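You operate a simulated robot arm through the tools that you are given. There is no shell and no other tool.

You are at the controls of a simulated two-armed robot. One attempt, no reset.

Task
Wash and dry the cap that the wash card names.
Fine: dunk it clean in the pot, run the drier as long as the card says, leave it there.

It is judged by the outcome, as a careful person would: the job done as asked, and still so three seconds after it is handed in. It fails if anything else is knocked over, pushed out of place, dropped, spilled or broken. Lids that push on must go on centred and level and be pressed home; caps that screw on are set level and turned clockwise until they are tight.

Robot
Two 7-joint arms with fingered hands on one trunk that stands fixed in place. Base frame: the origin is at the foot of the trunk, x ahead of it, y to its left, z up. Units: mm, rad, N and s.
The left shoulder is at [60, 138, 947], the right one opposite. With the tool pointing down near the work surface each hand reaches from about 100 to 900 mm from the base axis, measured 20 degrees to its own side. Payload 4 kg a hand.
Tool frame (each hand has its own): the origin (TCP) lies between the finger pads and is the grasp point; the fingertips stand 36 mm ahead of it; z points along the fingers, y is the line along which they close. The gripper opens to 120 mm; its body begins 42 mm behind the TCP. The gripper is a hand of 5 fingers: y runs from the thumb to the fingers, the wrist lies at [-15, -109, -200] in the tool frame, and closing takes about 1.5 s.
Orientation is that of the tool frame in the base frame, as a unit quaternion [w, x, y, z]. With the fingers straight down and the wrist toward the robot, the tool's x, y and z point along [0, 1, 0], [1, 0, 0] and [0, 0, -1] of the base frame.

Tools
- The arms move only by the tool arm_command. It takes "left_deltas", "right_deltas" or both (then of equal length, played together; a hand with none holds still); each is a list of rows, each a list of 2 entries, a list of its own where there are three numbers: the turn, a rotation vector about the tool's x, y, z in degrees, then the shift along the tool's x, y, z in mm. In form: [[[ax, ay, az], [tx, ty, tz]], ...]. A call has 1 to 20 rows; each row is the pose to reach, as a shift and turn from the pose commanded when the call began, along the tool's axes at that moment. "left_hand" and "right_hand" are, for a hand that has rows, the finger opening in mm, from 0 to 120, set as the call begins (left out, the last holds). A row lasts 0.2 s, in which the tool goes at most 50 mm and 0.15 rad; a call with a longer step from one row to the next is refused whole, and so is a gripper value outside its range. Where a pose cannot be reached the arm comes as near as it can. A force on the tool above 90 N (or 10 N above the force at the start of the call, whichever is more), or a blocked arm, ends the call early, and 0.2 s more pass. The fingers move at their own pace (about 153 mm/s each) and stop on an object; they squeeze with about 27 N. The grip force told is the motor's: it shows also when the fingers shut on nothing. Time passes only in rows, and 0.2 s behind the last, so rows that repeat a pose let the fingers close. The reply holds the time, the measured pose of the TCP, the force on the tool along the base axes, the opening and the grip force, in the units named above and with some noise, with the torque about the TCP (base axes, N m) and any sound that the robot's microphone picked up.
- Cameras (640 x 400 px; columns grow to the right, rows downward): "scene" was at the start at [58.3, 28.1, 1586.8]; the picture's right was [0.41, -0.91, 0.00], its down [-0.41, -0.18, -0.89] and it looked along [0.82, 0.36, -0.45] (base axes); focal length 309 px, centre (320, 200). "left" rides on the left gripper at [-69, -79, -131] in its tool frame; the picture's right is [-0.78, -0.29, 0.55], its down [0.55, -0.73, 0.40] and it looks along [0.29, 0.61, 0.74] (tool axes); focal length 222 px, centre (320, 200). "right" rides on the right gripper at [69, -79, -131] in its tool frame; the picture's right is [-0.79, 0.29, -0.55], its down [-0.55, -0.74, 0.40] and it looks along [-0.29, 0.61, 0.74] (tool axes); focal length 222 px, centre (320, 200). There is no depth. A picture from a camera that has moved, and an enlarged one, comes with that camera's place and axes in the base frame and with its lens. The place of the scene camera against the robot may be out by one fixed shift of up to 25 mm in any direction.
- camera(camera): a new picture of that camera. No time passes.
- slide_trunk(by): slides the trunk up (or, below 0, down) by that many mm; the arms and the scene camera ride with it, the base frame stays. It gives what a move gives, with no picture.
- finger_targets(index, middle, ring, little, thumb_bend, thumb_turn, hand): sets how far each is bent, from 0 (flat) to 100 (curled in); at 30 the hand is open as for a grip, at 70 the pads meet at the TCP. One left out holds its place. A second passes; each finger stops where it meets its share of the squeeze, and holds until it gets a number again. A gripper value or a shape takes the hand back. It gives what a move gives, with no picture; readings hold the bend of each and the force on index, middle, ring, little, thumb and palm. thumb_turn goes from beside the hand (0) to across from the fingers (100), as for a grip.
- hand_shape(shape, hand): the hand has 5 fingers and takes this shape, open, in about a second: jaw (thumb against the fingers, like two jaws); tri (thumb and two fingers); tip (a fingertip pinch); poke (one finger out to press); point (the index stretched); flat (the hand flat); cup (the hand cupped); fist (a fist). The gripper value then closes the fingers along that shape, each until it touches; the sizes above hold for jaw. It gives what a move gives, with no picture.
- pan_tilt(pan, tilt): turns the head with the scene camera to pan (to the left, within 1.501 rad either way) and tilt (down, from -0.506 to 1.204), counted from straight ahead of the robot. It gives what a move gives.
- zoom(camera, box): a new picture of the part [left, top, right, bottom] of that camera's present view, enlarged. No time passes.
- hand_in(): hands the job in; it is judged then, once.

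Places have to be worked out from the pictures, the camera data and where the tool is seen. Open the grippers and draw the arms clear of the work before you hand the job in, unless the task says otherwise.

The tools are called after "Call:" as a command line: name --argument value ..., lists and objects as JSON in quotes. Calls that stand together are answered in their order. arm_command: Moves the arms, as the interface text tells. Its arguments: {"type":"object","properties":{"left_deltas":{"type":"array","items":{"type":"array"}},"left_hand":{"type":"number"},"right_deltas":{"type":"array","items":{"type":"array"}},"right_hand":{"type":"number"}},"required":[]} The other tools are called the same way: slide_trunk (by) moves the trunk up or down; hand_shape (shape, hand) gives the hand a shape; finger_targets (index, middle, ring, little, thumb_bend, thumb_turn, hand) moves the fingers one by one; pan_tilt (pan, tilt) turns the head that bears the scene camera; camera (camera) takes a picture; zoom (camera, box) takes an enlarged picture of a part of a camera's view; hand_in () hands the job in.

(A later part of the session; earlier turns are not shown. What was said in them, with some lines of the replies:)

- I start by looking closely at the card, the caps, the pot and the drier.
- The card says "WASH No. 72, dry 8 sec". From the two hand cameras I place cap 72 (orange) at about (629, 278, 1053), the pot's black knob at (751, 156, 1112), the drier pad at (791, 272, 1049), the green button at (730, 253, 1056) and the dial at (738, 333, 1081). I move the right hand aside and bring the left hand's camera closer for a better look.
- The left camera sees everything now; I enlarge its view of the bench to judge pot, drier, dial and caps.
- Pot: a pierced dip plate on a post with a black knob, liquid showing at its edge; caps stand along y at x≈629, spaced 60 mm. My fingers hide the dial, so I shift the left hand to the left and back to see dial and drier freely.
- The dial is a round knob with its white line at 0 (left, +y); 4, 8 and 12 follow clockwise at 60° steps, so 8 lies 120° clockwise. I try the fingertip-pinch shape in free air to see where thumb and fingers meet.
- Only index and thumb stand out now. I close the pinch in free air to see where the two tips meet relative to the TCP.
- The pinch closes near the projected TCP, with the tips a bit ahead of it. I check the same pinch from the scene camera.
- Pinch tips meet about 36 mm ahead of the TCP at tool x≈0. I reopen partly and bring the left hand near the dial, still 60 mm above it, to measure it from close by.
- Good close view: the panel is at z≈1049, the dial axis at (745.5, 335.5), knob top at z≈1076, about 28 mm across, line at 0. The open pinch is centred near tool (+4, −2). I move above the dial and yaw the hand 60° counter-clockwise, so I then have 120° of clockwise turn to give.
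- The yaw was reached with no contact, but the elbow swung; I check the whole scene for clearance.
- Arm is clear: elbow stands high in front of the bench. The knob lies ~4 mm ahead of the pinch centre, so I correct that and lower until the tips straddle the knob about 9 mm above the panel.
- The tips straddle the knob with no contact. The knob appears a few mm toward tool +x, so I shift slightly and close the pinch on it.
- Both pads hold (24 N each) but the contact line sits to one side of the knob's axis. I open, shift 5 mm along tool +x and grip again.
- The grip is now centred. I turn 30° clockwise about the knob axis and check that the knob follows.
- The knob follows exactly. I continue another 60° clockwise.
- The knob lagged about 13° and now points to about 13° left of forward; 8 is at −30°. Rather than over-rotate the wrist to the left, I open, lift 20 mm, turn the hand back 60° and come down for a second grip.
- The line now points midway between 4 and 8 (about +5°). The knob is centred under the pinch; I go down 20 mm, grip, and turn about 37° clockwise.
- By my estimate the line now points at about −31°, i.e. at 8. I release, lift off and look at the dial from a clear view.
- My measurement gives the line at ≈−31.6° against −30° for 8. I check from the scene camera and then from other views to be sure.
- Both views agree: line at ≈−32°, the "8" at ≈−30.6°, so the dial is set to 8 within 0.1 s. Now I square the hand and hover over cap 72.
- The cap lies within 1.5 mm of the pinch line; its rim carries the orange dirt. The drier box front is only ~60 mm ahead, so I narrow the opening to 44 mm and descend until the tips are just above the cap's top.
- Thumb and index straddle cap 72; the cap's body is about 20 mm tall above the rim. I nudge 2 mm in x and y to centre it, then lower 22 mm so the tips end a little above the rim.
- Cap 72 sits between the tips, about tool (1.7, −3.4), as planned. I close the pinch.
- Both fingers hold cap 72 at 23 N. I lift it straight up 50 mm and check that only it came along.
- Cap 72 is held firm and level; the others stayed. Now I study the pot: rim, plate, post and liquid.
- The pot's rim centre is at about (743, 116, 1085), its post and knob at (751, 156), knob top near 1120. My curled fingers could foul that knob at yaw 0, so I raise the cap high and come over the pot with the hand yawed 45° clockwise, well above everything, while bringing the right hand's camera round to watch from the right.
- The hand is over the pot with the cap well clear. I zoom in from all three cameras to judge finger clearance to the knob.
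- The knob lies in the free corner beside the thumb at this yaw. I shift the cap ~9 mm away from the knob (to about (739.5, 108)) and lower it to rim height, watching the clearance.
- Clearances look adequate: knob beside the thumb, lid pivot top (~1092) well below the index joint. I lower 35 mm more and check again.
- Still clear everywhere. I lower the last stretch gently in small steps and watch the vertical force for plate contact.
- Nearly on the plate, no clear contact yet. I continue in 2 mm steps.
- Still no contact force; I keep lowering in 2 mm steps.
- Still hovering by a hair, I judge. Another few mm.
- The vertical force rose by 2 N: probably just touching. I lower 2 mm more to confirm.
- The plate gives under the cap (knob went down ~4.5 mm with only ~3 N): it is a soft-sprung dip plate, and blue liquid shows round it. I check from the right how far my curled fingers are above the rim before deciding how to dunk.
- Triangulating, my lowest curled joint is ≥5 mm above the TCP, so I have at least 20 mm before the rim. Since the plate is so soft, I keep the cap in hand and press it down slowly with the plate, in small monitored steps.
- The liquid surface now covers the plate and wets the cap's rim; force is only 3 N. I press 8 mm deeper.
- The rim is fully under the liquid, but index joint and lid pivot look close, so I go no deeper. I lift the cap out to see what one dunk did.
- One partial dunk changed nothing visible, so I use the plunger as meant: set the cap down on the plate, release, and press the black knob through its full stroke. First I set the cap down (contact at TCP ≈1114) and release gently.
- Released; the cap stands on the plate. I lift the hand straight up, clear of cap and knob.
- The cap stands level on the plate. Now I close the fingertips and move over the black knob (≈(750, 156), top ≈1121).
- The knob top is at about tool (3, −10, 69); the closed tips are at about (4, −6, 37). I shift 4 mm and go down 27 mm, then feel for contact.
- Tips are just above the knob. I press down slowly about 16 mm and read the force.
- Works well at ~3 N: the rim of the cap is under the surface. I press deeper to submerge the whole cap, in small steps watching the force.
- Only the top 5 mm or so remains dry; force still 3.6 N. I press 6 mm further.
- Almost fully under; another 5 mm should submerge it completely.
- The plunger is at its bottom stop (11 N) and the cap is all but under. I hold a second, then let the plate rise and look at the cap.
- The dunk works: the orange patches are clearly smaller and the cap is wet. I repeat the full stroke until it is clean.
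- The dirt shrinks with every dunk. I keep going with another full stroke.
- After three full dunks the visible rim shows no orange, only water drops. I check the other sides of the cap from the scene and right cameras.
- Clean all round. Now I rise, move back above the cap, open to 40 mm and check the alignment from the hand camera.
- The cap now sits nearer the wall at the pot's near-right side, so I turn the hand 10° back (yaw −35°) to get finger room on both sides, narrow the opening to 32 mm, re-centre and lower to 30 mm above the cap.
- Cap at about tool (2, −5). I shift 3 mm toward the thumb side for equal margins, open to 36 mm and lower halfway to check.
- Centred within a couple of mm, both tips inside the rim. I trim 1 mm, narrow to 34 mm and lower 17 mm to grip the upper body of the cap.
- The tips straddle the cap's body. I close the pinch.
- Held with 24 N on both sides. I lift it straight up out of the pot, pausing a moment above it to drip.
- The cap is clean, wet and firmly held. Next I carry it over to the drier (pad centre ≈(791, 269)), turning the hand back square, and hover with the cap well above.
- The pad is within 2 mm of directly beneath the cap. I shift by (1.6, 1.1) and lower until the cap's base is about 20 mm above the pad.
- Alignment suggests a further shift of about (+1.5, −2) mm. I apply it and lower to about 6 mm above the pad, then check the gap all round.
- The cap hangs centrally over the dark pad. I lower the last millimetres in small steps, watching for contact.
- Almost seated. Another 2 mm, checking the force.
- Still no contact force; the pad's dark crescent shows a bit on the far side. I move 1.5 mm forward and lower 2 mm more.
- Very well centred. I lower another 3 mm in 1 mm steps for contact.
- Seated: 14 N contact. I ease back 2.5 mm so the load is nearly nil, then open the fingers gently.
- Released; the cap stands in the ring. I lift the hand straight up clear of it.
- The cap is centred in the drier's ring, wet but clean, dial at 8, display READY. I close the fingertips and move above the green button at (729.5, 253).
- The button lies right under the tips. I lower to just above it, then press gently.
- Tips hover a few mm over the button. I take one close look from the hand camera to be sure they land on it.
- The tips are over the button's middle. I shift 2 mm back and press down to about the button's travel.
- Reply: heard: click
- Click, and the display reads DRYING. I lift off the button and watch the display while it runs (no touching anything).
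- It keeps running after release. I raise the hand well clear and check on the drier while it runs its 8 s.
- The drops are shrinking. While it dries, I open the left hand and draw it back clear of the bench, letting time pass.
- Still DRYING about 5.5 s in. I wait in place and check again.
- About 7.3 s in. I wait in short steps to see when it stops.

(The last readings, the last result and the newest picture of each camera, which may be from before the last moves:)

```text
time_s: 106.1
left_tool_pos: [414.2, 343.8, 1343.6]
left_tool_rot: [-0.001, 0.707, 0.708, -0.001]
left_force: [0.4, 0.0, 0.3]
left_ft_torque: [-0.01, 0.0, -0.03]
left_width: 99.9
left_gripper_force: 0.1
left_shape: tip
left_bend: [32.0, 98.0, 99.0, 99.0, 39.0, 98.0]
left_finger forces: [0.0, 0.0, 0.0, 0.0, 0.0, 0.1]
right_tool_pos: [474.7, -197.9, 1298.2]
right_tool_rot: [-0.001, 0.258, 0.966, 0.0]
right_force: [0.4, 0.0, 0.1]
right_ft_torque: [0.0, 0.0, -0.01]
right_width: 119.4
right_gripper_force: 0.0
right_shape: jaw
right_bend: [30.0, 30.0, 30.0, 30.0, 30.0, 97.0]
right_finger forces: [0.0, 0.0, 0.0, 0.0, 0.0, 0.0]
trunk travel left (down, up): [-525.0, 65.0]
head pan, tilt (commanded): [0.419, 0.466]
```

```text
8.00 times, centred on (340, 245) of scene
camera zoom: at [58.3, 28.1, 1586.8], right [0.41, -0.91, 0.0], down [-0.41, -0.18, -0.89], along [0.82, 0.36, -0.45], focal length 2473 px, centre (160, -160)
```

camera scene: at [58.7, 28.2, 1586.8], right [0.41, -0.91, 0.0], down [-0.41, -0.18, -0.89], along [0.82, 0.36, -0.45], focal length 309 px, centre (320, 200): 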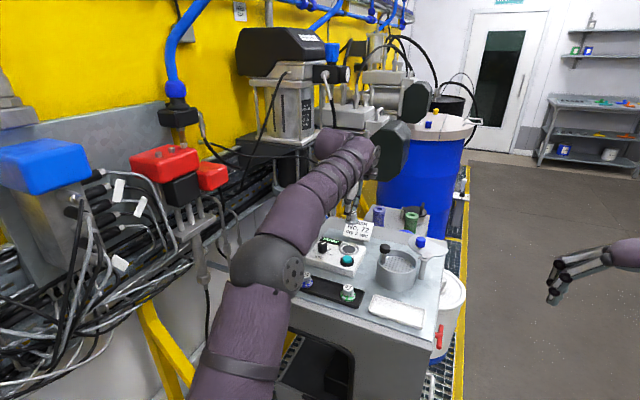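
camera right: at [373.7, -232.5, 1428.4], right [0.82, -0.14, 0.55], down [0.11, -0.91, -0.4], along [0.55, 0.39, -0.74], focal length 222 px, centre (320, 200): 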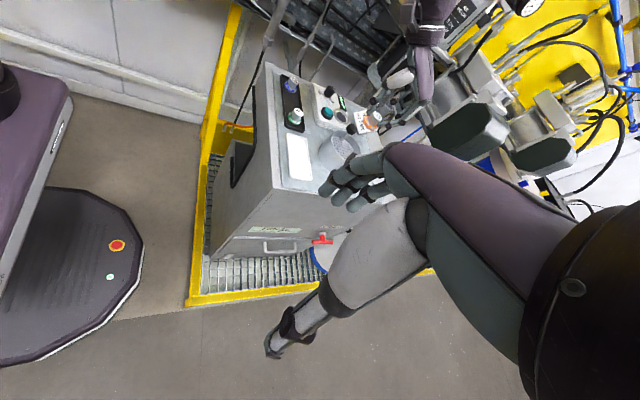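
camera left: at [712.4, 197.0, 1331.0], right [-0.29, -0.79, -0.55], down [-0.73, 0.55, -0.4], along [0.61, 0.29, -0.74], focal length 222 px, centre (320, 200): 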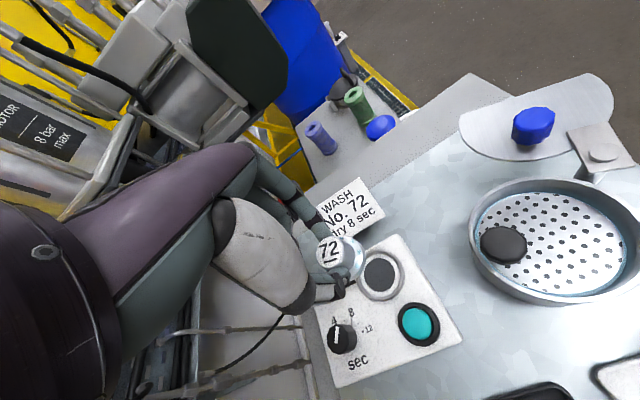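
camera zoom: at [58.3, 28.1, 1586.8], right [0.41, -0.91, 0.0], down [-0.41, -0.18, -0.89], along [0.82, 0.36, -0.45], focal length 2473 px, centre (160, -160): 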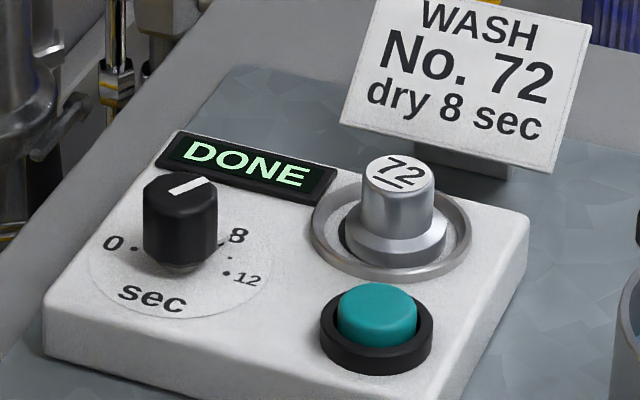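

The display reads DONE right at 8 s, and the drops are gone: cap 72 is clean, dry and seated on the drier. I open the left hand fully (jaw) and take a last look over the whole bench.

Call:
hand_shape --hand "left" --shape "jaw"

Call:
camera --camera "scene"

Call:
zoom --camera "scene" --box '[260, 190, 480, 330]'

Call:
zoom --camera "right" --box '[250, 60, 410, 200]'

Call:
camera --camera "left"

```text
time_s: 107.0
left_tool_pos: [413.7, 344.1, 1344.1]
left_tool_rot: [0.0, 0.707, 0.707, 0.0]
left_force: [-0.6, 0.1, -1.3]
left_ft_torque: [0.0, -0.03, 0.01]
left_width: 119.8
left_gripper_force: 0.0
left_shape: jaw
left_bend: [30.0, 30.0, 30.0, 30.0, 30.0, 97.0]
left_finger forces: [0.1, 0.1, 0.0, 0.1, 0.0, 0.0]
right_tool_pos: [474.4, -198.2, 1297.7]
right_tool_rot: [0.0, 0.258, 0.966, 0.0]
right_force: [0.6, 0.0, -0.2]
right_ft_torque: [0.02, 0.01, 0.0]
right_width: 119.5
right_gripper_force: 0.1
right_shape: jaw
right_bend: [30.0, 30.0, 30.0, 30.0, 30.0, 97.0]
right_finger forces: [0.0, 0.1, 0.0, 0.0, 0.0, 0.0]
trunk travel left (down, up): [-525.0, 65.0]
head pan, tilt (commanded): [0.419, 0.466]
```

```text
taken
camera scene: at [58.3, 28.1, 1586.8], right [0.41, -0.91, 0.0], down [-0.41, -0.18, -0.89], along [0.82, 0.36, -0.45], focal length 309 px, centre (320, 200)
```

scene: 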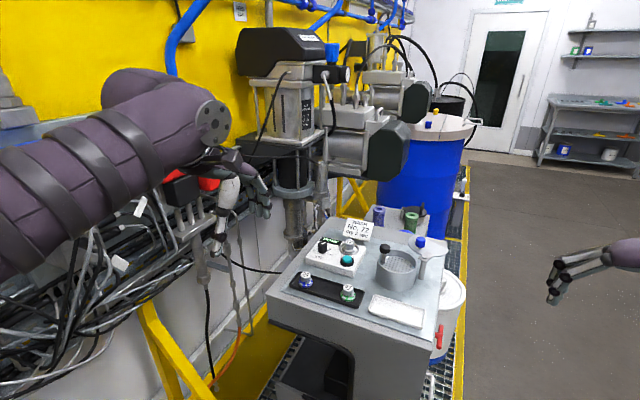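

```text
2.86 times, centred on (370, 260) of scene
camera zoom: at [58.3, 28.1, 1586.8], right [0.41, -0.91, 0.0], down [-0.41, -0.18, -0.89], along [0.82, 0.36, -0.45], focal length 883 px, centre (177, 29)
```

zoom: 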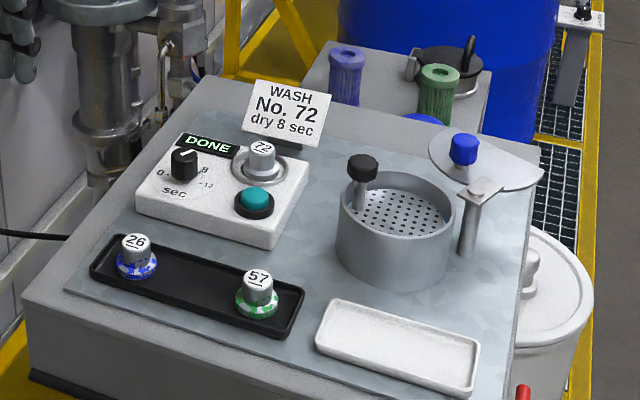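

```text
2.86 times, centred on (330, 130) of right
camera zoom: at [374.0, -232.8, 1428.2], right [0.83, -0.14, 0.55], down [0.11, -0.91, -0.4], along [0.55, 0.39, -0.74], focal length 635 px, centre (291, 400)
```

zoom: 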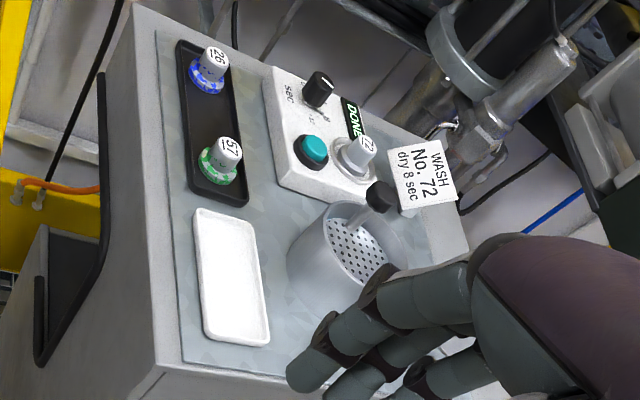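

```text
taken
camera left: at [335.0, 273.4, 1473.3], right [-0.29, -0.78, -0.55], down [-0.73, 0.55, -0.4], along [0.61, 0.29, -0.74], focal length 222 px, centre (320, 200)
```

left: 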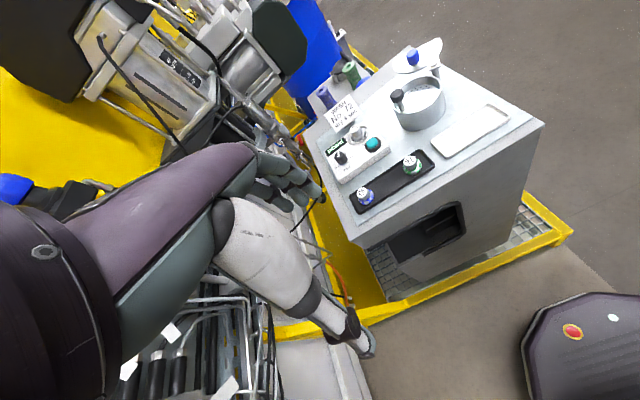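

Everything stands where it did: caps 26 and 57 in their tray, pot, lid, card and white tray untouched; cap 72 sits clean and dry on the drier, display DONE, both hands open and clear. I hand in.

Call:
hand_in

```text
The job is handed in.
```

Cap No. 72 is washed, dried and left standing on the drier, and I've handed the job in.

- **Wash:** dipping the cap while I held it removed no dirt. I stood it on the pot's plate and pushed the black knob all the way down. Three full dunks cleared all the visible orange dirt.
- **Dry:** I set the dial to 8 and pressed the green button. The drier showed DRYING for about 8 seconds, then DONE, and the water drops on the cap were gone.
- **The rest:** in the last pictures, caps 26 and 57, the pot, its lid, the card and the white tray are all where they started. Both hands are open and clear of the bench. The dial is still at 8.
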